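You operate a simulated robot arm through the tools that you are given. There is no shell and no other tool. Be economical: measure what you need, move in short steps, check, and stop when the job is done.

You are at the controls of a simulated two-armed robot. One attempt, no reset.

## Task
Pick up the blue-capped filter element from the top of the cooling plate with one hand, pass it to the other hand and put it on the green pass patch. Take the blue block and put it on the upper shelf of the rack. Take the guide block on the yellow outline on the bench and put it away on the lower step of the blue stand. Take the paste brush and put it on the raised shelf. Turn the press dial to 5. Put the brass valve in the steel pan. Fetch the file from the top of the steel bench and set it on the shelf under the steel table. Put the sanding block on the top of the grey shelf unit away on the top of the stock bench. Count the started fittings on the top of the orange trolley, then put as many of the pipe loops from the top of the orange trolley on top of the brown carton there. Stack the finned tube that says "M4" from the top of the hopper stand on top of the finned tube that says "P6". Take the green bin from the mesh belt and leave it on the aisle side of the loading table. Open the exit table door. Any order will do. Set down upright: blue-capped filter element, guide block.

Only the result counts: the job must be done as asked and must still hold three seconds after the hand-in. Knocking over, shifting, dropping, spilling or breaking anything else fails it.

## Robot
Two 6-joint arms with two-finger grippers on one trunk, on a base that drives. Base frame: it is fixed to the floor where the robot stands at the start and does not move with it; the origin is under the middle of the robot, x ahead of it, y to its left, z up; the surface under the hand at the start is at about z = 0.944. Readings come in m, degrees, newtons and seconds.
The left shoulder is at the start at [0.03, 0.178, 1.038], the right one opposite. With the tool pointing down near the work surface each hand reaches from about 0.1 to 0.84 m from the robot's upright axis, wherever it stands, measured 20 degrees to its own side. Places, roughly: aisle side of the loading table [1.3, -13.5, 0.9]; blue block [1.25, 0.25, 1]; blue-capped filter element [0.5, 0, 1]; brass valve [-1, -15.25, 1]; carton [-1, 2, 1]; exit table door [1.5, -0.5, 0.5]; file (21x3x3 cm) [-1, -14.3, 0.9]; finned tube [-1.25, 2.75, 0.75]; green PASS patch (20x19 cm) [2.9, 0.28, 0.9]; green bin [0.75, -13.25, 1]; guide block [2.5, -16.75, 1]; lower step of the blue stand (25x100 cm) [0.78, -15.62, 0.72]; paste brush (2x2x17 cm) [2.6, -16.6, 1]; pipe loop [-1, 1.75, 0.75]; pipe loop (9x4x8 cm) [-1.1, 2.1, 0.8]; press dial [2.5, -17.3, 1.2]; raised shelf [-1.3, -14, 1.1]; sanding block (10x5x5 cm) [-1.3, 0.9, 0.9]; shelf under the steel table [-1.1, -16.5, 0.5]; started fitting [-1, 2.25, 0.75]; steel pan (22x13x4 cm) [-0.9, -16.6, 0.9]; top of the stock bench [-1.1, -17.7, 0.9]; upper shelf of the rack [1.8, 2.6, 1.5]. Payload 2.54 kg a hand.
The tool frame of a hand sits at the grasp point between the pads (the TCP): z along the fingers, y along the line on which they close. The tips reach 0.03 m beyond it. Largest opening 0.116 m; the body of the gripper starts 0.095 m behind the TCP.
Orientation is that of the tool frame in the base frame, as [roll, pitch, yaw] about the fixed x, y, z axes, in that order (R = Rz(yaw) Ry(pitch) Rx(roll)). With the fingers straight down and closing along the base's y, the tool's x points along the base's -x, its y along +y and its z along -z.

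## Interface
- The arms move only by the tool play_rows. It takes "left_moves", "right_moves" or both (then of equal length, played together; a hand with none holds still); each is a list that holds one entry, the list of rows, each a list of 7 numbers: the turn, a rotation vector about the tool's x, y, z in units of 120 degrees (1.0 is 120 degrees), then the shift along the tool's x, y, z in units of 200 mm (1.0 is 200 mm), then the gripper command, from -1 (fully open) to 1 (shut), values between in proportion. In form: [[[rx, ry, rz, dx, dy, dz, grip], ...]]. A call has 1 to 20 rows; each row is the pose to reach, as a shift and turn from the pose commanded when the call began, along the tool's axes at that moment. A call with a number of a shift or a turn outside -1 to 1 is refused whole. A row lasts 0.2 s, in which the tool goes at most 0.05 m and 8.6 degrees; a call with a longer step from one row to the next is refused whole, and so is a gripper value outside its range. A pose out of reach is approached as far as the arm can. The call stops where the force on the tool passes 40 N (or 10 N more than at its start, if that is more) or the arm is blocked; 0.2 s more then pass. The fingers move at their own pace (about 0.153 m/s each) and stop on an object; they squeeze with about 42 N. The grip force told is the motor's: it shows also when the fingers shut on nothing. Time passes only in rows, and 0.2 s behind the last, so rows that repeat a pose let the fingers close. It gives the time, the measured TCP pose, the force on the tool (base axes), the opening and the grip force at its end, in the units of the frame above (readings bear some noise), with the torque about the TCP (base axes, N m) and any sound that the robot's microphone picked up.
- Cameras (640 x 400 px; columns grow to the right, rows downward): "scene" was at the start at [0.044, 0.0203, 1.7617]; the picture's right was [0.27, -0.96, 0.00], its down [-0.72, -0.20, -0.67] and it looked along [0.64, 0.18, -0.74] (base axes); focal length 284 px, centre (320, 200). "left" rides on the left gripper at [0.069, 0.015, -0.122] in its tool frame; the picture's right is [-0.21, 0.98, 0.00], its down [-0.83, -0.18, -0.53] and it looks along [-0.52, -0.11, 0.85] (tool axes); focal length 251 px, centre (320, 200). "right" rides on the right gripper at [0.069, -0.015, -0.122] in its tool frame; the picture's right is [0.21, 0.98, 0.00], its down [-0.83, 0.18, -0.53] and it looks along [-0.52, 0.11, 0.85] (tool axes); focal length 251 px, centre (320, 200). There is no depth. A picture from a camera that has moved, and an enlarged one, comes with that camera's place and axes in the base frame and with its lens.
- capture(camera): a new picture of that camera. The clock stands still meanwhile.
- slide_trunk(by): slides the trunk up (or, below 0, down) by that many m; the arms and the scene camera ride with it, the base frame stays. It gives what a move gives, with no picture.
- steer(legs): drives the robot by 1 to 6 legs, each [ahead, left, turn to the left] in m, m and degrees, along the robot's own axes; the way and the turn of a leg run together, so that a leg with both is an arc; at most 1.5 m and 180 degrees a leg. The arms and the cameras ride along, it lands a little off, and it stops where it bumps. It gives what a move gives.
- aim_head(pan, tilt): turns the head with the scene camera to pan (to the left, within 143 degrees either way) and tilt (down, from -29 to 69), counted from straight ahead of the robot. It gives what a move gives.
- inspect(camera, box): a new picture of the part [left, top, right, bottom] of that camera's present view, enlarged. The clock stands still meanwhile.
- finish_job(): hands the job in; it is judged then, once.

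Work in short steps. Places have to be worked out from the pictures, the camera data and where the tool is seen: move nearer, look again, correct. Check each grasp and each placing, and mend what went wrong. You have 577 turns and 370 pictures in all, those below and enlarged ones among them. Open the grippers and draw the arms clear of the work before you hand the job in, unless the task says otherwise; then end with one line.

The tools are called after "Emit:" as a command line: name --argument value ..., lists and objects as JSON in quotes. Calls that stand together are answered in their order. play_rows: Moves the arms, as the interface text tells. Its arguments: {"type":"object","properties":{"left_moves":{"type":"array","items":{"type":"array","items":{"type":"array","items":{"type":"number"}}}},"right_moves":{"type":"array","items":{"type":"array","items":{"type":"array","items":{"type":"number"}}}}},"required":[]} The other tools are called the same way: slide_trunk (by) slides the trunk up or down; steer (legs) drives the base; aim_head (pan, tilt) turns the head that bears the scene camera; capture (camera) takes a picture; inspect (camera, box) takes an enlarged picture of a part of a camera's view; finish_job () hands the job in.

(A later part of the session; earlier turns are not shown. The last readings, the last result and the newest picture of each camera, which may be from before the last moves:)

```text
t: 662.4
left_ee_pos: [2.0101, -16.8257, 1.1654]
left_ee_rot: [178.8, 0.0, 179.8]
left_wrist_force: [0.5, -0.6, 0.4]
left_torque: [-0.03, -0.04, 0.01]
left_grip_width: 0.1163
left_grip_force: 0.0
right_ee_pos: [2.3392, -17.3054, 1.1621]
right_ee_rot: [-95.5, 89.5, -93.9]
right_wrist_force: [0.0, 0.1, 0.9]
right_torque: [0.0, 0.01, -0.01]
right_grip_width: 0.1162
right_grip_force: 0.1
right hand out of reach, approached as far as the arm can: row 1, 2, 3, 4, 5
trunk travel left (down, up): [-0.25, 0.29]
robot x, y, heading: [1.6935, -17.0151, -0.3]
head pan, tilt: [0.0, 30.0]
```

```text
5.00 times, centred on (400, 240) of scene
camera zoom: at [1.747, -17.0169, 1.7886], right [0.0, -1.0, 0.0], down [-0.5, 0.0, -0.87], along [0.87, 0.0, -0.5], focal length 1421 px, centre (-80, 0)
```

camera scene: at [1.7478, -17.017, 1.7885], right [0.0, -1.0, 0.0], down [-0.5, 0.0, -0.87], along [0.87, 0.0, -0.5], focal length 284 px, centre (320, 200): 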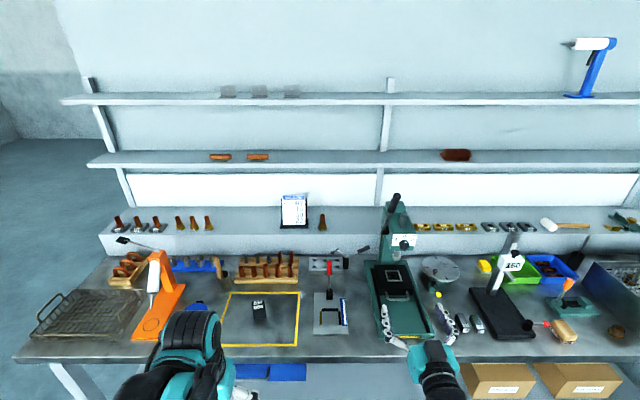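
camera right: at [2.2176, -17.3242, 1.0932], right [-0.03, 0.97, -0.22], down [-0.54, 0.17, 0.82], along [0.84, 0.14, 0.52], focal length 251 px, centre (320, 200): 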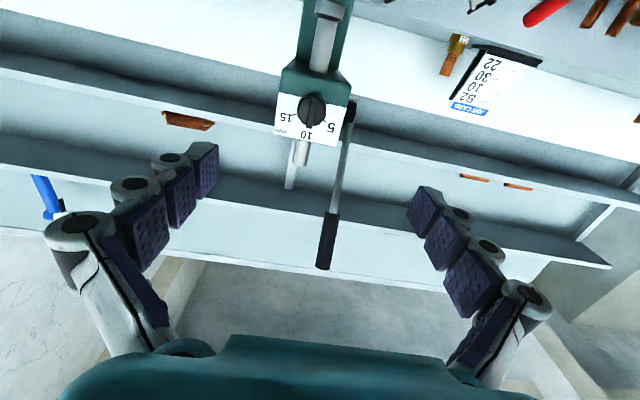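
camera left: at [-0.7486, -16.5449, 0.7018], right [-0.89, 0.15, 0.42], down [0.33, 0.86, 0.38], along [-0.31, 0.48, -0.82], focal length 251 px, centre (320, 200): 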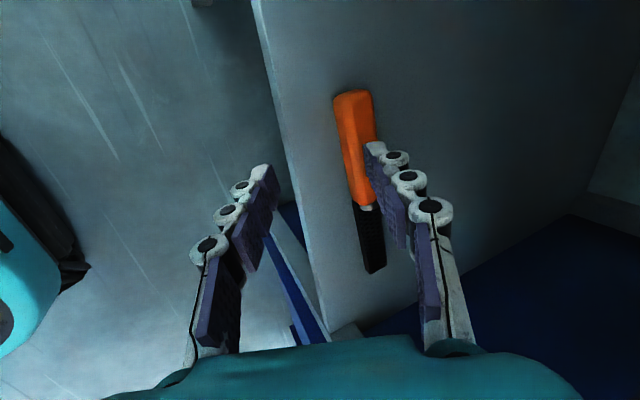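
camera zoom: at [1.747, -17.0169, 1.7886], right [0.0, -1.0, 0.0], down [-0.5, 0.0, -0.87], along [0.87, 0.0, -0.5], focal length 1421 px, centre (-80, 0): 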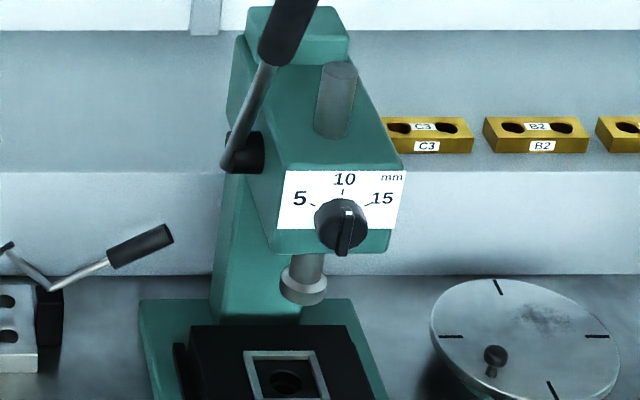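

Lateral and height alignment are good (knob ≈ (2.523, −17.308, 1.160)). I advance 0.11 m and look.

Emit:
play_rows --right_moves '[[[0, 0, 0, 0, -0.01, 0.12, -1], [0, 0, 0, 0, -0.01, 0.25, -0.8], [0, 0, 0, 0, -0.01, 0.38, -0.5], [0, 0, 0, 0, -0.01, 0.5, -0.3], [0, 0, 0, 0, -0.01, 0.55, -0.3], [0, 0, 0, 0, -0.01, 0.55, -0.3]]]'

Emit:
capture --camera "right"

Emit:
inspect --camera "scene" --box '[360, 200, 440, 264]'

```text
t: 663.8
left_ee_pos: [2.0112, -16.8257, 1.1646]
left_ee_rot: [178.8, 0.0, 179.8]
left_wrist_force: [-0.1, -0.1, 0.1]
left_torque: [0.02, 0.01, 0.02]
left_grip_width: 0.1159
left_grip_force: 0.1
right_ee_pos: [2.449, -17.3063, 1.1589]
right_ee_rot: [-92.4, 89.6, -90.9]
right_wrist_force: [1.3, -0.1, 1.1]
right_torque: [0.0, -0.04, 0.0]
right_grip_width: 0.0755
right_grip_force: 0.1
trunk travel left (down, up): [-0.25, 0.29]
robot x, y, heading: [1.6871, -17.014, -0.2]
head pan, tilt: [0.0, 30.0]
```

```text
146 pictures are left
camera right: at [2.3271, -17.3241, 1.0905], right [-0.03, 0.97, -0.22], down [-0.54, 0.17, 0.82], along [0.84, 0.14, 0.52], focal length 251 px, centre (320, 200)
```

right: 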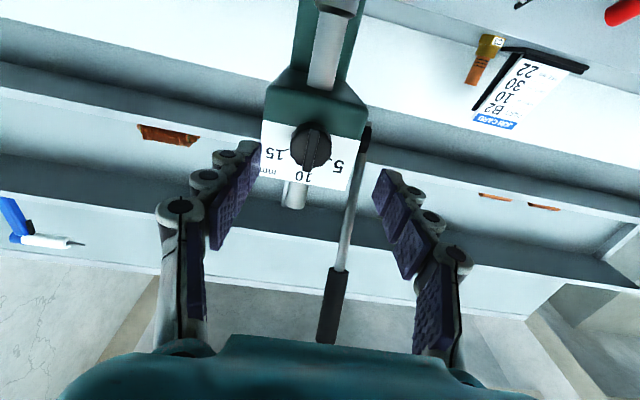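

```text
6.25 times, centred on (400, 232) of scene
camera zoom: at [1.7482, -17.0171, 1.7885], right [0.0, -1.0, 0.0], down [-0.5, 0.0, -0.87], along [0.87, 0.0, -0.5], focal length 1776 px, centre (-180, 0)
```

zoom: 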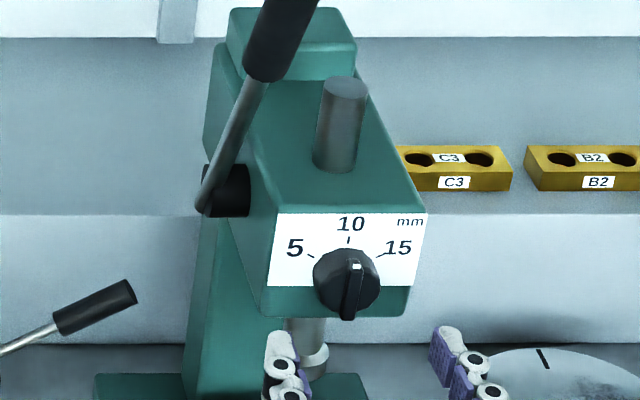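

I narrow the fingers to ~0.055 m, correct y by −6 mm, and advance 30 mm.

Emit:
play_rows --right_moves '[[[0, 0, 0, 0, -0.03, 0.03, 0.05], [0, 0, 0, 0, -0.03, 0.08, 0.05], [0, 0, 0, 0, -0.03, 0.13, 0.05], [0, 0, 0, 0, -0.03, 0.16, 0.05], [0, 0, 0, 0, -0.03, 0.16, 0.05]]]'

Emit:
capture --camera "right"

Emit:
inspect --camera "scene" --box '[360, 200, 440, 264]'

```text
t: 665.0
left_ee_pos: [2.0122, -16.8257, 1.1647]
left_ee_rot: [178.6, 0.0, 179.8]
left_wrist_force: [0.5, 0.0, 0.3]
left_torque: [-0.03, 0.0, 0.02]
left_grip_width: 0.1159
left_grip_force: 0.0
right_ee_pos: [2.4799, -17.31, 1.1598]
right_ee_rot: [-92.3, 89.5, -90.9]
right_wrist_force: [-1.3, -0.1, -0.2]
right_torque: [0.01, 0.0, 0.02]
right_grip_width: 0.0552
right_grip_force: 0.0
trunk travel left (down, up): [-0.25, 0.29]
robot x, y, heading: [1.6901, -17.0164, -0.4]
head pan, tilt: [0.0, 30.0]
```

```text
144 pictures are left
camera right: at [2.3596, -17.3295, 1.091], right [-0.03, 0.97, -0.22], down [-0.54, 0.17, 0.82], along [0.84, 0.14, 0.52], focal length 251 px, centre (320, 200)
```

right: 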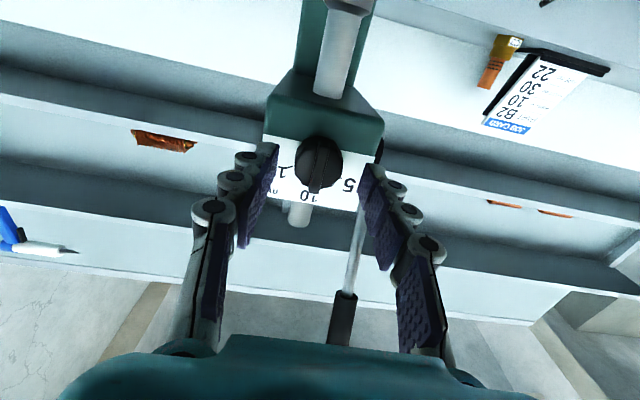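

```text
6.25 times, centred on (400, 232) of scene
camera zoom: at [1.7481, -17.0173, 1.7885], right [0.0, -1.0, 0.0], down [-0.5, 0.0, -0.87], along [0.87, 0.0, -0.5], focal length 1776 px, centre (-180, 0)
```

zoom: 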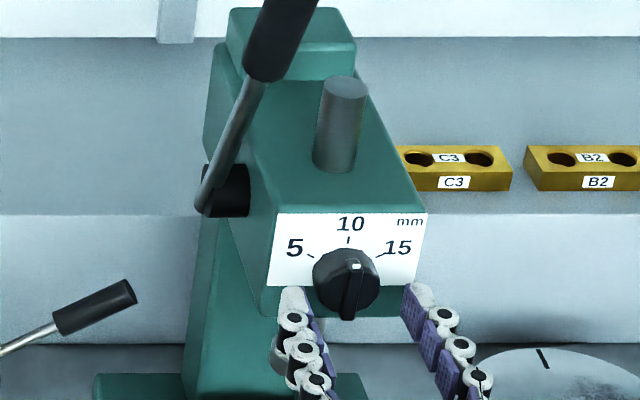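

Advance 18 mm more so the tips flank the knob, then close.

Emit:
play_rows --right_moves '[[[0, 0, 0, 0, 0, 0.05, 0.05], [0, 0, 0, 0, 0, 0.09, 0.05], [0, 0, 0, 0, 0, 0.09, 0.3], [0, 0, 0, 0, 0, 0.09, 0.6], [0, 0, 0, 0, 0, 0.09, 0.9], [0, 0, 0, 0, 0, 0.09, 0.9]]]'

Emit:
capture --camera "right"

Emit:
inspect --camera "scene" --box '[360, 200, 440, 264]'

```text
t: 666.4
left_ee_pos: [2.0128, -16.8265, 1.1643]
left_ee_rot: [178.7, 0.0, 179.8]
left_wrist_force: [0.3, -0.3, -1.0]
left_torque: [-0.03, 0.0, 0.0]
left_grip_width: 0.1161
left_grip_force: 0.2
right_ee_pos: [2.498, -17.3106, 1.1589]
right_ee_rot: [-91.6, 89.5, -90.1]
right_wrist_force: [3.4, -4.1, 5.4]
right_torque: [0.0, -0.11, -0.28]
right_grip_width: 0.0327
right_grip_force: 44.8
trunk travel left (down, up): [-0.25, 0.29]
robot x, y, heading: [1.6973, -17.0194, -0.5]
head pan, tilt: [0.0, 30.0]
```

```text
142 pictures are left
camera right: at [2.3772, -17.3296, 1.0908], right [-0.02, 0.97, -0.22], down [-0.54, 0.17, 0.82], along [0.84, 0.14, 0.52], focal length 251 px, centre (320, 200)
```

right: 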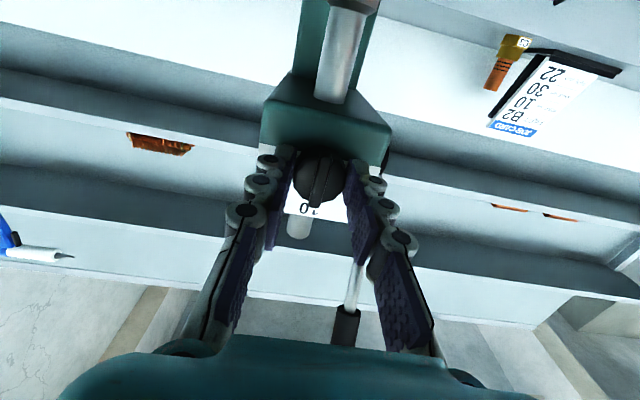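

```text
6.25 times, centred on (400, 232) of scene
camera zoom: at [1.7481, -17.0181, 1.7885], right [0.0, -1.0, 0.0], down [-0.5, 0.0, -0.87], along [0.87, 0.0, -0.5], focal length 1776 px, centre (-180, 0)
```

zoom: 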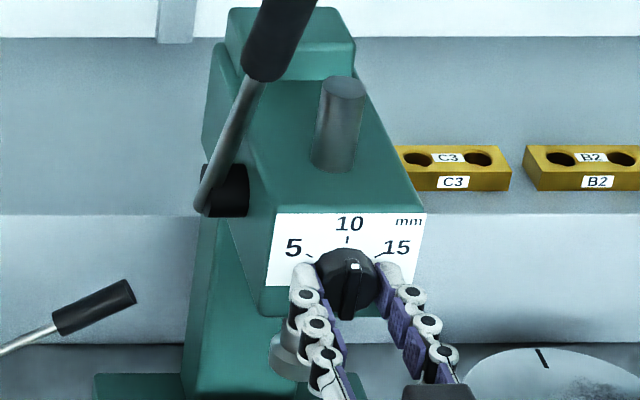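

The knob is held; it points at 10. I rotate it about 60° to the left (negative tool-z turn).

Emit:
play_rows --right_moves '[[[0, 0, -0.0625, 0, 0, 0, 0.9], [0, 0, -0.125, 0, 0, 0, 0.9], [0, 0, -0.1875, 0, 0, 0, 0.9], [0, 0, -0.25, 0, 0, 0, 0.9], [0, 0, -0.3125, 0, 0, 0, 0.9], [0, 0, -0.375, 0, 0, 0, 0.9], [0, 0, -0.4375, 0, 0, 0, 0.9], [0, 0, -0.5, 0, 0, 0, 0.9], [0, 0, -0.5, 0, 0, 0, 0.9]]]'

Emit:
inspect --camera "scene" --box '[360, 200, 440, 264]'

```text
t: 668.5
left_ee_pos: [2.0118, -16.8255, 1.1645]
left_ee_rot: [178.7, 0.0, 179.8]
left_wrist_force: [0.7, 0.3, -0.3]
left_torque: [-0.02, 0.03, -0.01]
left_grip_width: 0.1162
left_grip_force: 0.0
right_ee_pos: [2.4996, -17.313, 1.1612]
right_ee_rot: [-90.0, 29.6, -88.7]
right_wrist_force: [0.8, -4.7, 8.0]
right_torque: [0.04, -0.32, 0.25]
right_grip_width: 0.0331
right_grip_force: 45.3
trunk travel left (down, up): [-0.25, 0.29]
robot x, y, heading: [1.6897, -17.0166, -0.0]
head pan, tilt: [0.0, 30.0]
stopped in row 9 (right hand): the force on the tool passed its limit at 41 N (the readings are from after the stop); the commanded pose is now the measured one
```

```text
6.25 times, centred on (400, 232) of scene
camera zoom: at [1.7476, -17.0171, 1.7883], right [0.0, -1.0, 0.0], down [-0.5, 0.0, -0.87], along [0.87, 0.0, -0.5], focal length 1776 px, centre (-180, 0)
```

zoom: 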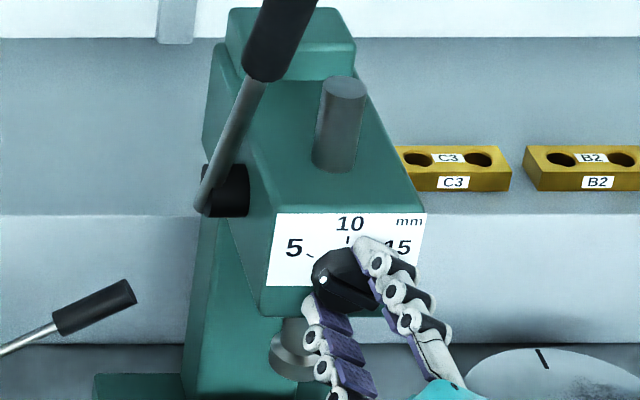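

The pointer now lies at about 5. I open, back straight out, and look.

Emit:
play_rows --right_moves '[[[0, 0, 0, 0, 0, 0, 0.5], [0, 0, 0, 0, 0, 0, 0.1], [0, 0, 0, 0, 0, 0, 0.0], [0, 0, 0, 0, 0, -0.1, 0.0], [0, 0, 0, 0, 0, -0.3, 0.0], [0, 0, 0, 0, 0, -0.5, 0.0], [0, 0, 0, 0, 0, -0.7, 0.0]]]'

Emit:
inspect --camera "scene" --box '[370, 205, 430, 253]'

```text
t: 670.1
left_ee_pos: [2.0121, -16.8254, 1.1652]
left_ee_rot: [178.7, 0.1, 179.8]
left_wrist_force: [-1.0, 1.9, 1.1]
left_torque: [-0.01, -0.04, -0.03]
left_grip_width: 0.1163
left_grip_force: 0.1
right_ee_pos: [2.355, -17.3159, 1.1608]
right_ee_rot: [-89.9, 29.6, -88.6]
right_wrist_force: [0.3, 0.7, -0.2]
right_torque: [0.03, 0.03, -0.02]
right_grip_width: 0.0581
right_grip_force: 0.1
trunk travel left (down, up): [-0.25, 0.29]
robot x, y, heading: [1.6909, -17.0158, -0.0]
head pan, tilt: [0.0, 30.0]
```

```text
8.33 times, centred on (400, 229) of scene
camera zoom: at [1.7467, -17.0174, 1.7886], right [0.0, -1.0, 0.0], down [-0.5, 0.0, -0.87], along [0.87, 0.0, -0.5], focal length 2368 px, centre (-347, -42)
```

zoom: 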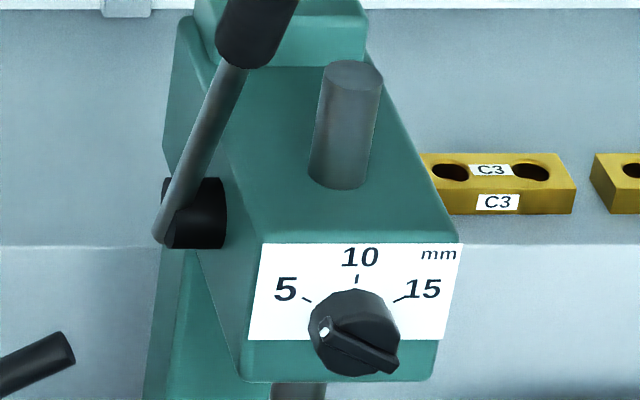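

The pointer lines up with the 5 mark. I restore the right hand: roll back, then pitch down.

Emit:
play_rows --right_moves '[[[0, 0, 0.065, 0, 0, -0.1, 0], [0, 0, 0.13, 0, 0, -0.2, -0.5], [0, 0, 0.195, 0, 0, -0.3, -1], [0, 0, 0.26, 0, 0, -0.3, -1], [0, 0, 0.325, 0, 0, -0.3, -1], [0, 0, 0.39, 0, 0, -0.3, -1], [0, 0, 0.455, 0, 0, -0.3, -1], [0, 0, 0.5, 0, 0, -0.3, -1]]]'

Emit:
play_rows --right_moves '[[[0, 0.065, 0, 0, 0, -0.1, -1], [0, 0.13, 0, 0, 0, -0.2, -1], [0, 0.195, 0, 0, 0, -0.3, -1], [0, 0.26, 0, 0, 0, -0.4, -1], [0, 0.325, 0, 0, 0, -0.5, -1], [0, 0.39, 0, 0, 0, -0.6, -1], [0, 0.455, 0, 0, 0, -0.7, -1], [0, 0.52, 0, 0, 0, -0.8, -1], [0, 0.585, 0, 0, 0, -0.9, -1], [0, 0.65, 0, 0, 0, -0.98, -1], [0, 0.71, 0, 0, 0, -0.98, -1], [0, 0.75, 0, 0, 0, -0.98, -1]]]'

```text
t: 671.9
left_ee_pos: [2.013, -16.8265, 1.1648]
left_ee_rot: [178.7, -0.1, 179.9]
left_wrist_force: [0.7, 0.3, -0.2]
left_torque: [-0.04, 0.02, 0.0]
left_grip_width: 0.1161
left_grip_force: 0.1
right_ee_pos: [2.3109, -17.3214, 1.1786]
right_ee_rot: [-101.8, 89.7, -100.4]
right_wrist_force: [-0.6, -0.8, -0.1]
right_torque: [-0.01, 0.02, -0.02]
right_grip_width: 0.1158
right_grip_force: 0.0
right hand out of reach, approached as far as the arm can: row 2, 3, 4, 5, 6, 7, 8
trunk travel left (down, up): [-0.25, 0.29]
robot x, y, heading: [1.6887, -17.0164, -0.0]
head pan, tilt: [0.0, 30.0]
```

```text
t: 674.5
left_ee_pos: [2.0115, -16.826, 1.1653]
left_ee_rot: [178.7, 0.0, 179.8]
left_wrist_force: [0.1, 0.4, -0.6]
left_torque: [0.05, 0.03, 0.03]
left_grip_width: 0.1161
left_grip_force: 0.1
right_ee_pos: [2.1145, -17.3263, 1.1775]
right_ee_rot: [-179.4, -0.1, -178.7]
right_wrist_force: [-0.6, 0.0, 0.3]
right_torque: [-0.04, 0.0, -0.01]
right_grip_width: 0.1162
right_grip_force: 0.1
trunk travel left (down, up): [-0.25, 0.29]
robot x, y, heading: [1.6872, -17.02, -0.2]
head pan, tilt: [0.0, 30.0]
```

Now I shift to y≈−16.75, x≈1.87 for guide block and brush.

Emit:
steer --legs '[[0, 0.27, 0], [0.18, 0, 0]]'

Emit:
aim_head --pan 5 --tilt 45

Emit:
capture --camera "scene"

Emit:
capture --camera "left"

Emit:
capture --camera "right"

```text
t: 677.5
left_ee_pos: [2.196, -16.5495, 1.1648]
left_ee_rot: [178.8, -0.1, -179.9]
left_wrist_force: [0.8, -0.4, 0.8]
left_torque: [0.02, 0.08, -0.03]
left_grip_width: 0.116
left_grip_force: 0.1
right_ee_pos: [2.302, -17.0497, 1.1778]
right_ee_rot: [-179.5, -0.2, -178.3]
right_wrist_force: [1.0, -0.8, 0.3]
right_torque: [0.01, 0.06, 0.0]
right_grip_width: 0.1162
right_grip_force: 0.0
trunk travel left (down, up): [-0.25, 0.29]
robot x, y, heading: [1.8691, -16.7395, 0.1]
head pan, tilt: [0.0, 30.0]
```

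```text
t: 678.3
left_ee_pos: [2.1964, -16.5492, 1.165]
left_ee_rot: [178.8, -0.1, -179.8]
left_wrist_force: [-0.4, -0.4, 0.2]
left_torque: [0.01, 0.0, 0.0]
left_grip_width: 0.116
left_grip_force: 0.0
right_ee_pos: [2.299, -17.0494, 1.1787]
right_ee_rot: [-179.5, 0.0, -178.5]
right_wrist_force: [-0.1, 0.0, 0.2]
right_torque: [0.02, -0.02, 0.0]
right_grip_width: 0.1164
right_grip_force: 0.1
trunk travel left (down, up): [-0.25, 0.29]
robot x, y, heading: [1.8696, -16.7398, 0.1]
head pan, tilt: [5.0, 45.0]
```

```text
138 pictures are left
camera scene: at [1.922, -16.7353, 1.766], right [0.09, -1.0, 0.0], down [-0.7, -0.06, -0.71], along [0.71, 0.06, -0.71], focal length 284 px, centre (320, 200)
```

scene: 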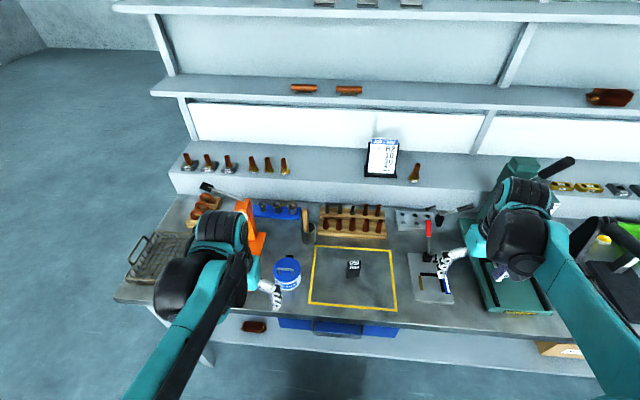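

```text
137 pictures are left
camera left: at [2.1253, -16.5377, 1.2867], right [0.21, 0.98, 0.02], down [0.83, -0.19, 0.53], along [0.52, -0.09, -0.85], focal length 251 px, centre (320, 200)
```

left: 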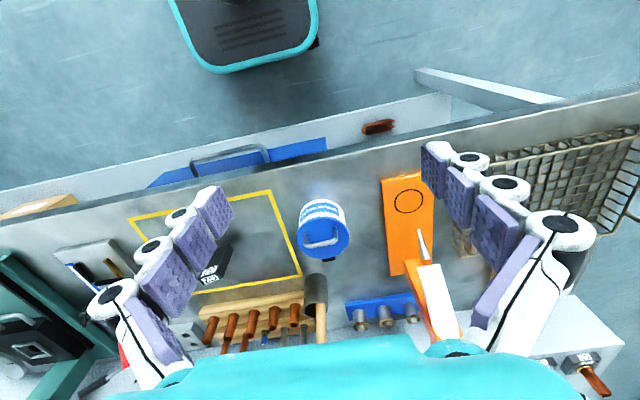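

```text
136 pictures are left
camera right: at [2.2305, -17.065, 1.3004], right [-0.24, 0.97, -0.01], down [0.82, 0.21, 0.53], along [0.52, 0.12, -0.85], focal length 251 px, centre (320, 200)
```

right: 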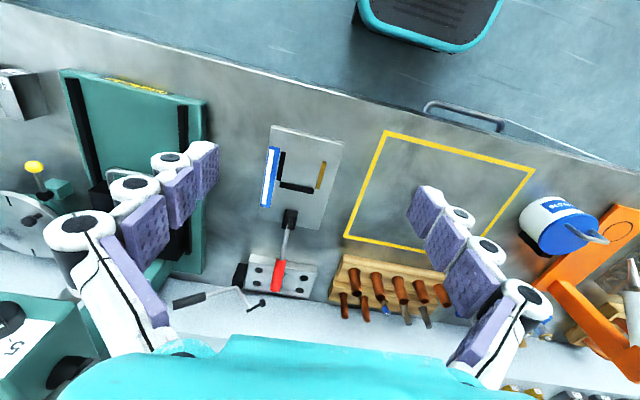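

Guide block at about (2.447, −16.805), top z≈0.956. I bring the right hand above it.

Emit:
play_rows --right_moves '[[[0, 0, 0, 0, 0.15, 0, -1], [0, 0, 0, -0.05, 0.3, 0, -1], [0, 0, 0, -0.15, 0.45, 0, -1], [0, 0, 0, -0.25, 0.6, 0, -1], [0, 0, 0, -0.35, 0.75, 0, -1], [0, 0, 0, -0.45, 0.9, 0, -1], [0, 0, 0, -0.5, 0.98, 0, -1]]]'

Emit:
play_rows --right_moves '[[[0, 0, 0, -0.1, 0.1, 0.1, -1], [0, 0, 0, -0.2, 0.2, 0.2, -1], [0, 0, 0, -0.25, 0.24, 0.35, -1], [0, 0, 0, -0.25, 0.24, 0.5, -1]]]'

Emit:
capture --camera "right"

```text
t: 679.9
left_ee_pos: [2.1958, -16.55, 1.1648]
left_ee_rot: [178.6, 0.0, -180.0]
left_wrist_force: [-0.1, -0.1, -0.4]
left_torque: [0.01, 0.01, 0.01]
left_grip_width: 0.1158
left_grip_force: 0.1
right_ee_pos: [2.3945, -16.848, 1.1773]
right_ee_rot: [-179.4, 0.0, -178.4]
right_wrist_force: [0.6, 0.7, -0.7]
right_torque: [0.03, 0.03, 0.02]
right_grip_width: 0.1161
right_grip_force: 0.0
trunk travel left (down, up): [-0.25, 0.29]
robot x, y, heading: [1.8744, -16.7401, 0.1]
head pan, tilt: [5.0, 45.0]
```

```text
t: 680.9
left_ee_pos: [2.1951, -16.5498, 1.1651]
left_ee_rot: [178.7, 0.0, -179.9]
left_wrist_force: [0.1, -0.3, 0.0]
left_torque: [-0.02, -0.01, 0.0]
left_grip_width: 0.1161
left_grip_force: 0.2
right_ee_pos: [2.4442, -16.8001, 1.0761]
right_ee_rot: [-179.5, 0.0, -178.5]
right_wrist_force: [-0.1, 0.4, -0.3]
right_torque: [0.02, -0.02, 0.0]
right_grip_width: 0.1155
right_grip_force: 0.0
trunk travel left (down, up): [-0.25, 0.29]
robot x, y, heading: [1.8714, -16.7429, 0.3]
head pan, tilt: [5.0, 45.0]
```

```text
135 pictures are left
camera right: at [2.3758, -16.8163, 1.1986], right [-0.24, 0.97, -0.01], down [0.82, 0.21, 0.53], along [0.52, 0.12, -0.85], focal length 251 px, centre (320, 200)
```

right: 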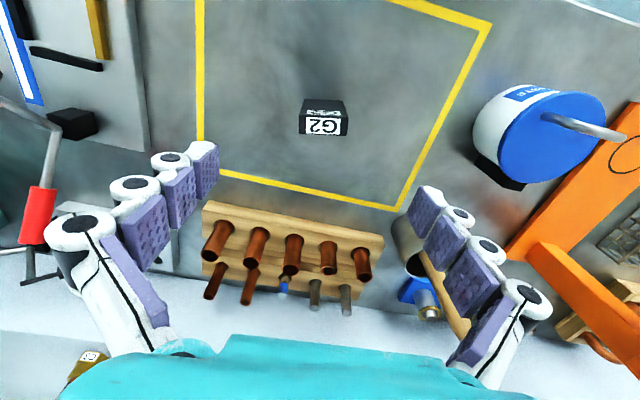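

Centred on G2. I descend to z≈0.97 and check alignment.

Emit:
play_rows --right_moves '[[[0, 0, 0, 0, 0.01, 0.15, -1], [0, 0, 0, 0, 0.01, 0.3, -1], [0, 0, 0, 0, 0.01, 0.45, -1], [0, 0, 0, 0, 0.01, 0.52, -1], [0, 0, 0, 0, 0.01, 0.52, -1]]]'

Emit:
capture --camera "right"

```text
t: 682.1
left_ee_pos: [2.1949, -16.5498, 1.1644]
left_ee_rot: [178.7, 0.0, -179.9]
left_wrist_force: [-0.1, 0.0, -0.4]
left_torque: [-0.03, -0.01, 0.0]
left_grip_width: 0.1159
left_grip_force: 0.0
right_ee_pos: [2.4434, -16.7992, 0.9715]
right_ee_rot: [-179.5, -0.1, -178.4]
right_wrist_force: [0.6, -0.3, -0.1]
right_torque: [-0.01, 0.01, 0.0]
right_grip_width: 0.1162
right_grip_force: 0.1
trunk travel left (down, up): [-0.25, 0.29]
robot x, y, heading: [1.8739, -16.7433, -0.0]
head pan, tilt: [5.0, 45.0]
```

```text
134 pictures are left
camera right: at [2.3754, -16.8159, 1.0938], right [-0.24, 0.97, -0.01], down [0.82, 0.21, 0.53], along [0.52, 0.12, -0.85], focal length 251 px, centre (320, 200)
```

right: 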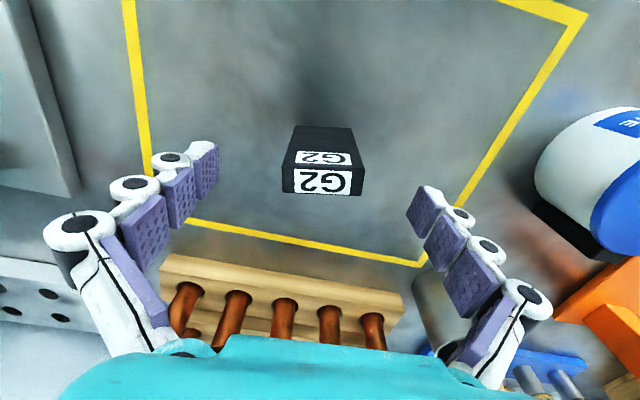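

The block is turned ~14°. I yaw to match, and descend 35 mm.

Emit:
play_rows --right_moves '[[[0, 0, -0.06, 0.03, 0, 0.03, -1], [0, 0, -0.117, 0.03, 0, 0.06, -1], [0, 0, -0.117, 0.03, 0, 0.12, -1], [0, 0, -0.117, 0.03, 0, 0.18, -1], [0, 0, -0.117, 0.03, 0, 0.18, -1]]]'

Emit:
capture --camera "right"

```text
t: 683.3
left_ee_pos: [2.1953, -16.5498, 1.1657]
left_ee_rot: [178.8, 0.0, -179.9]
left_wrist_force: [0.5, -0.8, -0.4]
left_torque: [-0.01, -0.02, 0.04]
left_grip_width: 0.1161
left_grip_force: 0.0
right_ee_pos: [2.4373, -16.8024, 0.9362]
right_ee_rot: [-179.4, -0.1, -164.3]
right_wrist_force: [-0.6, 0.3, 0.4]
right_torque: [-0.01, 0.01, -0.01]
right_grip_width: 0.1162
right_grip_force: 0.1
trunk travel left (down, up): [-0.25, 0.29]
robot x, y, heading: [1.8724, -16.7402, 0.3]
head pan, tilt: [5.0, 45.0]
```

```text
133 pictures are left
camera right: at [2.3744, -16.8339, 1.0581], right [-0.47, 0.88, -0.01], down [0.75, 0.4, 0.53], along [0.47, 0.24, -0.85], focal length 251 px, centre (320, 200)
```

right: 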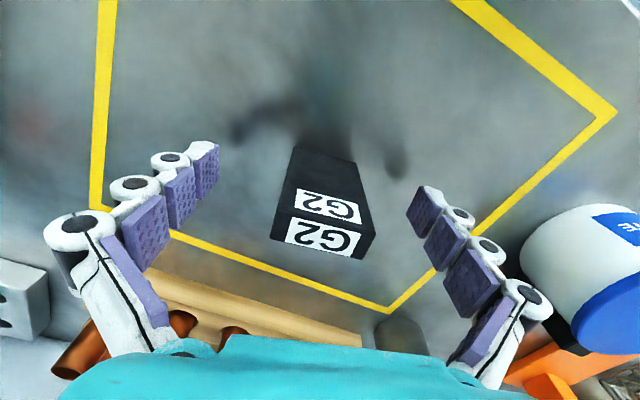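

Aligned; block top is ~3 cm above the grasp point. Close and lift.

Emit:
play_rows --right_moves '[[[0, 0, 0, 0, 0, 0, -0.4], [0, 0, 0, 0, 0, 0, 0.1], [0, 0, 0, 0, 0, 0, 0.6], [0, 0, 0, 0, 0, 0, 0.6], [0, 0, 0, 0, 0, 0, 0.6], [0, 0, 0, 0, 0, -0.1, 0.6], [0, 0, 0, 0, 0, -0.3, 0.6], [0, 0, 0, 0, 0, -0.55, 0.6], [0, 0, 0, 0, 0, -0.8, 0.6], [0, 0, 0, 0, 0, -0.98, 0.6]]]'

Emit:
capture --camera "right"

```text
t: 685.5
left_ee_pos: [2.1952, -16.5498, 1.1644]
left_ee_rot: [178.8, 0.0, -179.9]
left_wrist_force: [0.0, 0.3, 0.5]
left_torque: [0.0, -0.02, 0.0]
left_grip_width: 0.1162
left_grip_force: 0.0
right_ee_pos: [2.4378, -16.798, 1.1342]
right_ee_rot: [-179.4, -0.1, -164.3]
right_wrist_force: [0.9, 0.9, -1.4]
right_torque: [-0.01, -0.01, 0.01]
right_grip_width: 0.0435
right_grip_force: 41.8
trunk travel left (down, up): [-0.25, 0.29]
robot x, y, heading: [1.8727, -16.7407, 0.2]
head pan, tilt: [5.0, 45.0]
```

```text
132 pictures are left
camera right: at [2.3745, -16.8305, 1.2556], right [-0.47, 0.88, -0.01], down [0.75, 0.4, 0.53], along [0.47, 0.24, -0.85], focal length 251 px, centre (320, 200)
```

right: 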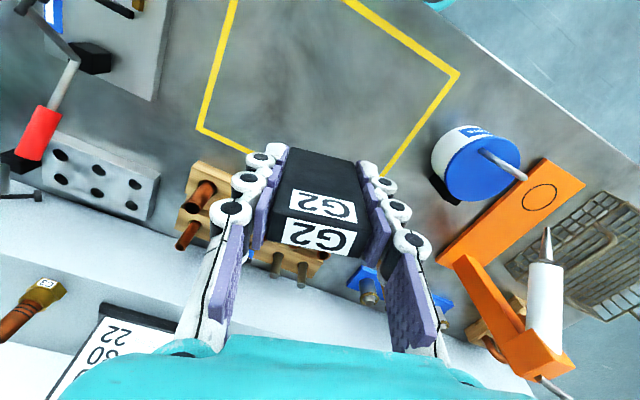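

Guide block held. I retract the right hand to the side.

Emit:
play_rows --right_moves '[[[0, 0, 0, 0.18, -0.05, -0.05, 0.6], [0, 0, 0, 0.36, -0.15, -0.1, 0.6], [0, 0, 0, 0.54, -0.25, -0.15, 0.6], [0, 0, 0, 0.72, -0.35, -0.2, 0.6], [0, 0, 0, 0.9, -0.45, -0.2, 0.6]]]'

Emit:
play_rows --right_moves '[[[0, 0, 0.06, 0.15, -0.1, 0, 0.6], [0, 0, 0.117, 0.3, -0.2, 0, 0.6], [0, 0, 0.117, 0.45, -0.3, 0, 0.6], [0, 0, 0.117, 0.5, -0.35, 0, 0.6]]]'

Emit:
inspect --camera "scene" --box '[240, 180, 400, 300]'

```text
t: 686.7
left_ee_pos: [2.1936, -16.5495, 1.1652]
left_ee_rot: [178.7, 0.0, -179.9]
left_wrist_force: [-0.5, -0.3, 0.5]
left_torque: [-0.01, -0.06, 0.0]
left_grip_width: 0.1159
left_grip_force: 0.0
right_ee_pos: [2.2882, -16.9347, 1.1747]
right_ee_rot: [-179.4, -0.1, -164.3]
right_wrist_force: [0.0, -0.1, 0.0]
right_torque: [0.03, 0.0, 0.0]
right_grip_width: 0.0431
right_grip_force: 42.5
trunk travel left (down, up): [-0.25, 0.29]
robot x, y, heading: [1.8757, -16.7408, 0.5]
head pan, tilt: [5.0, 45.0]
```

```text
t: 687.7
left_ee_pos: [2.1961, -16.5492, 1.1652]
left_ee_rot: [178.7, 0.0, -180.0]
left_wrist_force: [0.1, 0.4, -0.6]
left_torque: [0.01, 0.04, 0.01]
left_grip_width: 0.116
left_grip_force: 0.1
right_ee_pos: [2.2095, -17.03, 1.1721]
right_ee_rot: [-179.5, 0.1, -178.4]
right_wrist_force: [0.9, 0.5, -1.4]
right_torque: [0.03, 0.02, 0.03]
right_grip_width: 0.0431
right_grip_force: 41.7
trunk travel left (down, up): [-0.25, 0.29]
robot x, y, heading: [1.8791, -16.7446, -0.1]
head pan, tilt: [5.0, 45.0]
```

```text
3.33 times, centred on (320, 240) of scene
camera zoom: at [1.923, -16.7354, 1.7659], right [0.09, -1.0, 0.0], down [-0.7, -0.06, -0.71], along [0.7, 0.06, -0.71], focal length 947 px, centre (320, 67)
```

zoom: 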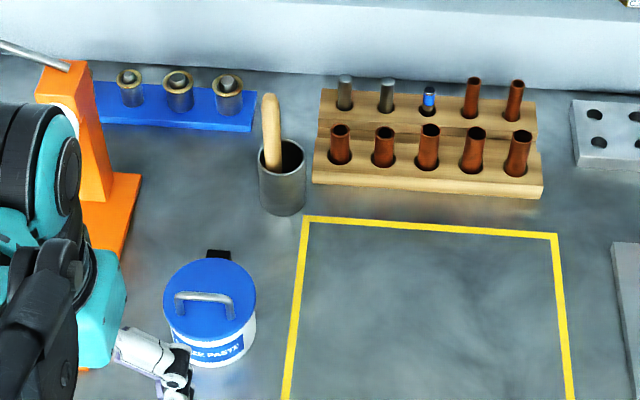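

The brush handle sticks out of the cup near (2.577, −16.623), z 0.97–1.05. I align the left hand laterally with narrowed fingers, then go forward high.

Emit:
play_rows --left_moves '[[[0, 0, 0, 0, -0.15, -0.05, -0.5], [0, 0, 0, 0, -0.3, -0.05, -0.1], [0, 0, 0, -0.1, -0.37, -0.05, -0.1], [0, 0, 0, -0.3, -0.37, -0.05, -0.1], [0, 0, 0, -0.5, -0.37, -0.05, -0.1], [0, 0, 0, -0.7, -0.37, -0.05, -0.1], [0, 0, 0, -0.9, -0.37, -0.05, -0.1], [0, 0, 0, -0.98, -0.37, -0.05, -0.1]]]'

Emit:
capture --camera "left"

```text
t: 689.5
left_ee_pos: [2.3931, -16.623, 1.1741]
left_ee_rot: [178.7, 0.0, -179.9]
left_wrist_force: [-0.1, -0.4, -1.0]
left_torque: [0.0, -0.03, 0.0]
left_grip_width: 0.0638
left_grip_force: 0.0
right_ee_pos: [2.2097, -17.0297, 1.1723]
right_ee_rot: [-179.5, 0.0, -178.4]
right_wrist_force: [-0.3, -0.9, -0.9]
right_torque: [0.01, -0.02, -0.01]
right_grip_width: 0.0429
right_grip_force: 42.3
trunk travel left (down, up): [-0.25, 0.29]
robot x, y, heading: [1.874, -16.7409, 0.1]
head pan, tilt: [5.0, 45.0]
```

```text
130 pictures are left
camera left: at [2.3232, -16.6111, 1.2954], right [0.21, 0.98, 0.02], down [0.83, -0.19, 0.53], along [0.52, -0.09, -0.85], focal length 251 px, centre (320, 200)
```

left: 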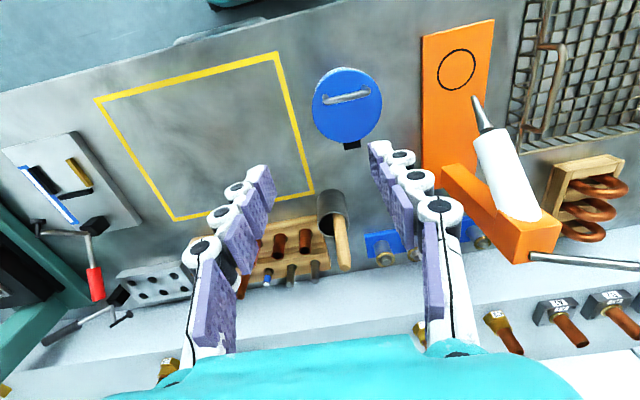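

Moving forward another 0.12 m at the same height and looking again.

Emit:
play_rows --left_moves '[[[0, 0, 0, -0.15, 0, 0, -0.1], [0, 0, 0, -0.3, 0, 0, -0.1], [0, 0, 0, -0.45, 0, 0, -0.1], [0, 0, 0, -0.62, 0, 0, -0.1], [0, 0, 0, -0.62, 0, 0, -0.1]]]'

Emit:
capture --camera "left"

```text
t: 690.7
left_ee_pos: [2.5149, -16.6234, 1.1729]
left_ee_rot: [178.7, 0.0, -179.9]
left_wrist_force: [-0.9, 0.7, 0.7]
left_torque: [0.0, -0.01, 0.0]
left_grip_width: 0.064
left_grip_force: 0.1
right_ee_pos: [2.2084, -17.0296, 1.1744]
right_ee_rot: [-179.5, 0.0, -178.4]
right_wrist_force: [-0.7, 0.2, -0.4]
right_torque: [0.0, -0.05, 0.0]
right_grip_width: 0.0427
right_grip_force: 41.8
trunk travel left (down, up): [-0.25, 0.29]
robot x, y, heading: [1.8727, -16.7432, 0.2]
head pan, tilt: [5.0, 45.0]
```

```text
129 pictures are left
camera left: at [2.4458, -16.6107, 1.2945], right [0.21, 0.98, 0.02], down [0.83, -0.19, 0.53], along [0.52, -0.09, -0.85], focal length 251 px, centre (320, 200)
```

left: 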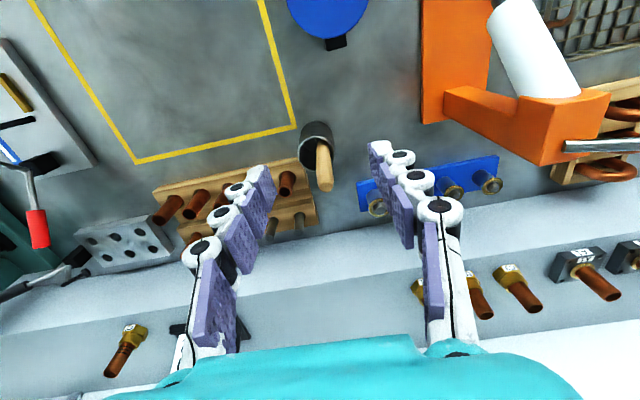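

Handle top at (2.579, −16.627, 1.054). I move over it and descend so the pads hold the handle above the cup rim.

Emit:
play_rows --left_moves '[[[0, 0, 0, -0.15, -0.02, 0, -0.1], [0, 0, 0, -0.31, -0.02, 0, -0.1], [0, 0, 0, -0.31, -0.02, 0.15, -0.1], [0, 0, 0, -0.31, -0.02, 0.3, -0.1], [0, 0, 0, -0.31, -0.02, 0.45, -0.1], [0, 0, 0, -0.31, -0.02, 0.58, -0.1], [0, 0, 0, -0.31, -0.02, 0.58, -0.1]]]'

Emit:
capture --camera "left"

```text
t: 692.3
left_ee_pos: [2.5778, -16.6257, 1.0561]
left_ee_rot: [178.7, 0.0, -179.9]
left_wrist_force: [0.2, -0.2, 1.2]
left_torque: [0.0, -0.04, 0.02]
left_grip_width: 0.0639
left_grip_force: 0.1
right_ee_pos: [2.2087, -17.0291, 1.1741]
right_ee_rot: [-179.5, 0.1, -178.3]
right_wrist_force: [-0.1, 0.5, 0.0]
right_torque: [0.0, 0.01, 0.0]
right_grip_width: 0.043
right_grip_force: 41.8
trunk travel left (down, up): [-0.25, 0.29]
robot x, y, heading: [1.8733, -16.7412, 0.2]
head pan, tilt: [5.0, 45.0]
```

```text
128 pictures are left
camera left: at [2.5087, -16.6134, 1.1777], right [0.21, 0.98, 0.02], down [0.83, -0.19, 0.53], along [0.52, -0.09, -0.85], focal length 251 px, centre (320, 200)
```

left: 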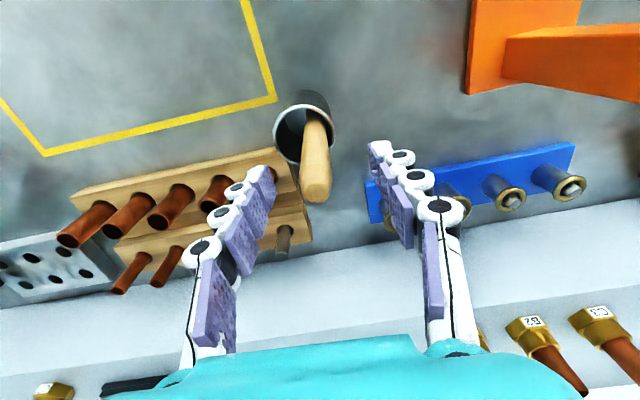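

Handle is centred. Down 25 mm and close.

Emit:
play_rows --left_moves '[[[0, 0, 0, 0, 0, 0.07, -0.1], [0, 0, 0, 0, 0, 0.13, -0.1], [0, 0, 0, 0, 0, 0.13, 0.3], [0, 0, 0, 0, 0, 0.13, 0.7], [0, 0, 0, 0, 0, 0.13, 1], [0, 0, 0, 0, 0, 0.13, 1]]]'

Emit:
capture --camera "left"

```text
t: 693.7
left_ee_pos: [2.577, -16.6243, 1.0312]
left_ee_rot: [178.8, 0.0, 180.0]
left_wrist_force: [-0.4, -1.6, -0.6]
left_torque: [-0.13, 0.04, 0.05]
left_grip_width: 0.0171
left_grip_force: 42.2
right_ee_pos: [2.2088, -17.0305, 1.1733]
right_ee_rot: [-179.5, -0.1, -178.3]
right_wrist_force: [0.9, 0.8, -1.1]
right_torque: [-0.04, 0.01, -0.01]
right_grip_width: 0.043
right_grip_force: 42.4
trunk travel left (down, up): [-0.25, 0.29]
robot x, y, heading: [1.8742, -16.7425, 0.4]
head pan, tilt: [5.0, 45.0]
```

```text
127 pictures are left
camera left: at [2.5079, -16.6128, 1.1526], right [0.21, 0.98, 0.02], down [0.83, -0.19, 0.53], along [0.52, -0.1, -0.85], focal length 251 px, centre (320, 200)
```

left: 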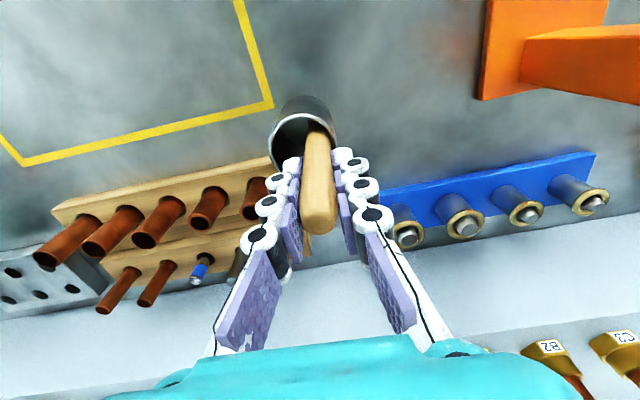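

Gripped (0.017 m). I lift slowly straight up.

Emit:
play_rows --left_moves '[[[0, 0, 0, 0, 0, -0.08, 1], [0, 0, 0, 0, 0, -0.16, 1], [0, 0, 0, 0, 0, -0.25, 1], [0, 0, 0, 0, 0, -0.35, 1], [0, 0, 0, 0, 0, -0.45, 1], [0, 0, 0, 0, 0, -0.55, 1], [0, 0, 0, 0, 0, -0.65, 1], [0, 0, 0, 0, 0, -0.75, 1]]]'

Emit:
inspect --camera "scene" --box '[220, 150, 400, 300]'

```text
t: 695.5
left_ee_pos: [2.5771, -16.6287, 1.1814]
left_ee_rot: [178.6, 0.0, -179.9]
left_wrist_force: [0.1, 0.1, -0.3]
left_torque: [-0.01, -0.04, 0.02]
left_grip_width: 0.0169
left_grip_force: 42.1
right_ee_pos: [2.2095, -17.0298, 1.174]
right_ee_rot: [-179.4, 0.0, -178.4]
right_wrist_force: [0.1, 0.2, -0.7]
right_torque: [-0.01, -0.04, -0.01]
right_grip_width: 0.0429
right_grip_force: 42.0
trunk travel left (down, up): [-0.25, 0.29]
robot x, y, heading: [1.8736, -16.7416, 0.1]
head pan, tilt: [5.0, 45.0]
```

```text
2.67 times, centred on (310, 225) of scene
camera zoom: at [1.9225, -16.7354, 1.7659], right [0.09, -1.0, 0.0], down [-0.7, -0.06, -0.71], along [0.7, 0.06, -0.71], focal length 758 px, centre (347, 133)
```

zoom: 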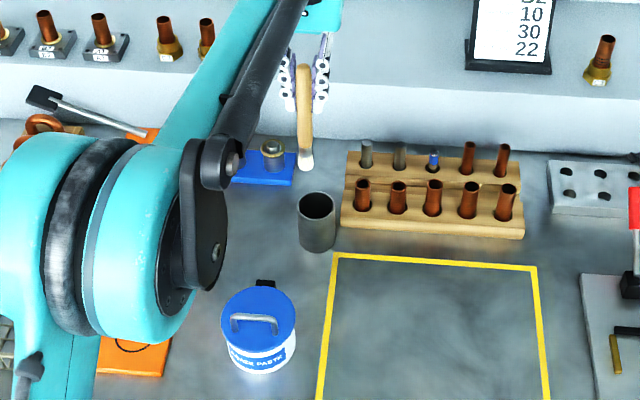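

The brush is out and the cup still stands. I raise a bit more and retract.

Emit:
play_rows --left_moves '[[[0, 0, 0, 0, 0, -0.2, 1], [0, 0, 0, 0, 0, -0.4, 1], [0, 0, 0, 0.15, 0, -0.5, 1], [0, 0, 0, 0.35, 0, -0.5, 1], [0, 0, 0, 0.55, 0, -0.5, 1], [0, 0, 0, 0.75, 0, -0.5, 1], [0, 0, 0, 0.95, 0, -0.5, 1]]]'

Emit:
play_rows --left_moves '[[[0, 0, 0, 0.2, 0, 0, 1], [0, 0, 0, 0.4, 0.05, 0, 1], [0, 0, 0, 0.6, 0.1, 0, 1], [0, 0, 0, 0.8, 0.15, 0, 1]]]'

Emit:
capture --camera "scene"

```text
t: 697.1
left_ee_pos: [2.386, -16.6292, 1.2831]
left_ee_rot: [178.7, 0.1, -179.9]
left_wrist_force: [0.0, 0.5, -0.9]
left_torque: [0.0, -0.06, 0.02]
left_grip_width: 0.017
left_grip_force: 42.4
right_ee_pos: [2.2084, -17.0285, 1.1741]
right_ee_rot: [-179.5, 0.1, -178.4]
right_wrist_force: [0.2, 0.6, -1.6]
right_torque: [-0.01, -0.06, 0.02]
right_grip_width: 0.0425
right_grip_force: 41.8
trunk travel left (down, up): [-0.25, 0.29]
robot x, y, heading: [1.874, -16.7399, 0.1]
head pan, tilt: [5.0, 45.0]
```

```text
t: 698.1
left_ee_pos: [2.2254, -16.5987, 1.2838]
left_ee_rot: [178.8, 0.1, -180.0]
left_wrist_force: [-1.0, -0.2, -0.4]
left_torque: [-0.01, -0.06, 0.01]
left_grip_width: 0.0169
left_grip_force: 41.9
right_ee_pos: [2.2077, -17.0295, 1.1748]
right_ee_rot: [-179.5, 0.1, -178.4]
right_wrist_force: [-0.2, 1.6, -1.2]
right_torque: [0.01, -0.07, 0.0]
right_grip_width: 0.0427
right_grip_force: 42.1
trunk travel left (down, up): [-0.25, 0.29]
robot x, y, heading: [1.8726, -16.7427, 0.1]
head pan, tilt: [5.0, 45.0]
```

```text
125 pictures are left
camera scene: at [1.9201, -16.7348, 1.766], right [0.09, -1.0, 0.0], down [-0.7, -0.06, -0.71], along [0.71, 0.06, -0.71], focal length 284 px, centre (320, 200)
```

scene: 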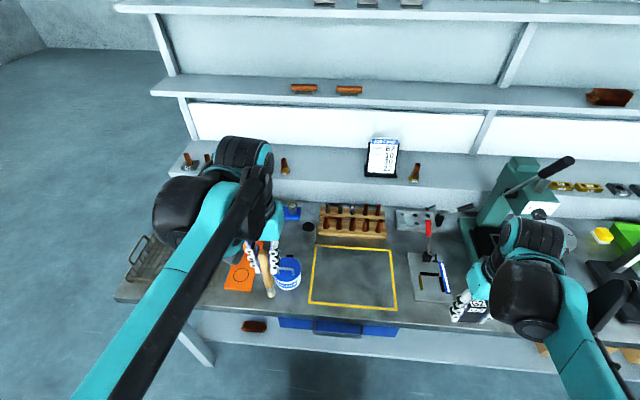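

Both hands loaded. I go to the east end of the blue stand: back off, strafe north, and turn to face −x.

Emit:
steer --legs '[[-0.08, 0, 0], [0, 1.3, 0], [0, 0, 180]]'

Emit:
aim_head --pan 0 --tilt 40

Emit:
capture --camera "scene"

```text
t: 712.5
left_ee_pos: [1.4284, -15.5956, 1.2821]
left_ee_rot: [178.7, 0.0, -0.3]
left_wrist_force: [0.2, 0.0, -0.1]
left_torque: [0.02, 0.02, -0.02]
left_grip_width: 0.0168
left_grip_force: 41.8
right_ee_pos: [1.45, -15.1661, 1.1733]
right_ee_rot: [-179.5, 0.1, 1.2]
right_wrist_force: [1.2, 0.5, -1.1]
right_torque: [0.01, 0.0, -0.01]
right_grip_width: 0.0428
right_grip_force: 41.5
trunk travel left (down, up): [-0.25, 0.29]
robot x, y, heading: [1.7848, -15.456, 179.7]
head pan, tilt: [5.0, 45.0]
```

```text
t: 713.2
left_ee_pos: [1.4286, -15.5969, 1.2811]
left_ee_rot: [178.8, 0.0, -0.3]
left_wrist_force: [0.1, -0.9, -0.5]
left_torque: [0.0, 0.02, -0.01]
left_grip_width: 0.0165
left_grip_force: 42.7
right_ee_pos: [1.4502, -15.1672, 1.1727]
right_ee_rot: [-179.5, 0.0, 1.2]
right_wrist_force: [-0.5, 0.3, -1.9]
right_torque: [-0.01, 0.02, 0.04]
right_grip_width: 0.0427
right_grip_force: 41.8
trunk travel left (down, up): [-0.25, 0.29]
robot x, y, heading: [1.7855, -15.4562, 179.8]
head pan, tilt: [0.0, 40.0]
```

```text
124 pictures are left
camera scene: at [1.7258, -15.4567, 1.7731], right [0.01, 1.0, 0.0], down [0.64, 0.0, -0.77], along [-0.77, 0.0, -0.64], focal length 284 px, centre (320, 200)
```

scene: 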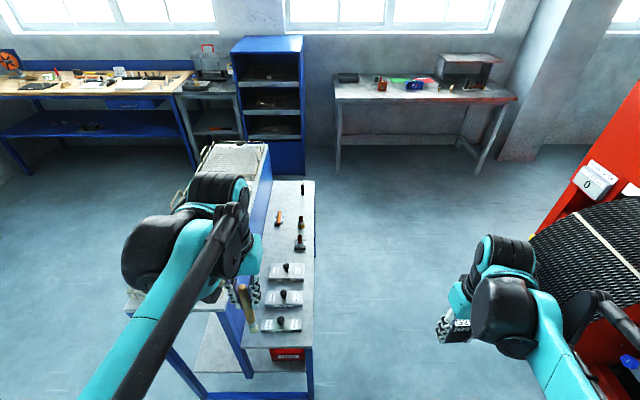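

I zoom on the lower step to find free space.

Emit:
inspect --camera "scene" --box '[220, 170, 340, 360]'

```text
2.11 times, centred on (280, 265) of scene
camera zoom: at [1.7258, -15.4567, 1.7731], right [0.01, 1.0, 0.0], down [0.64, 0.0, -0.77], along [-0.77, 0.0, -0.64], focal length 598 px, centre (404, 63)
```

zoom: 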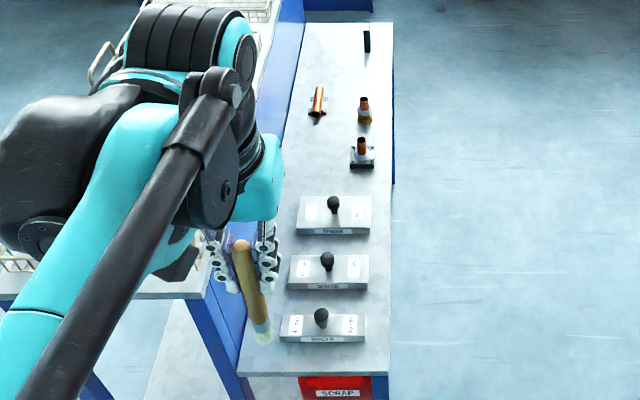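

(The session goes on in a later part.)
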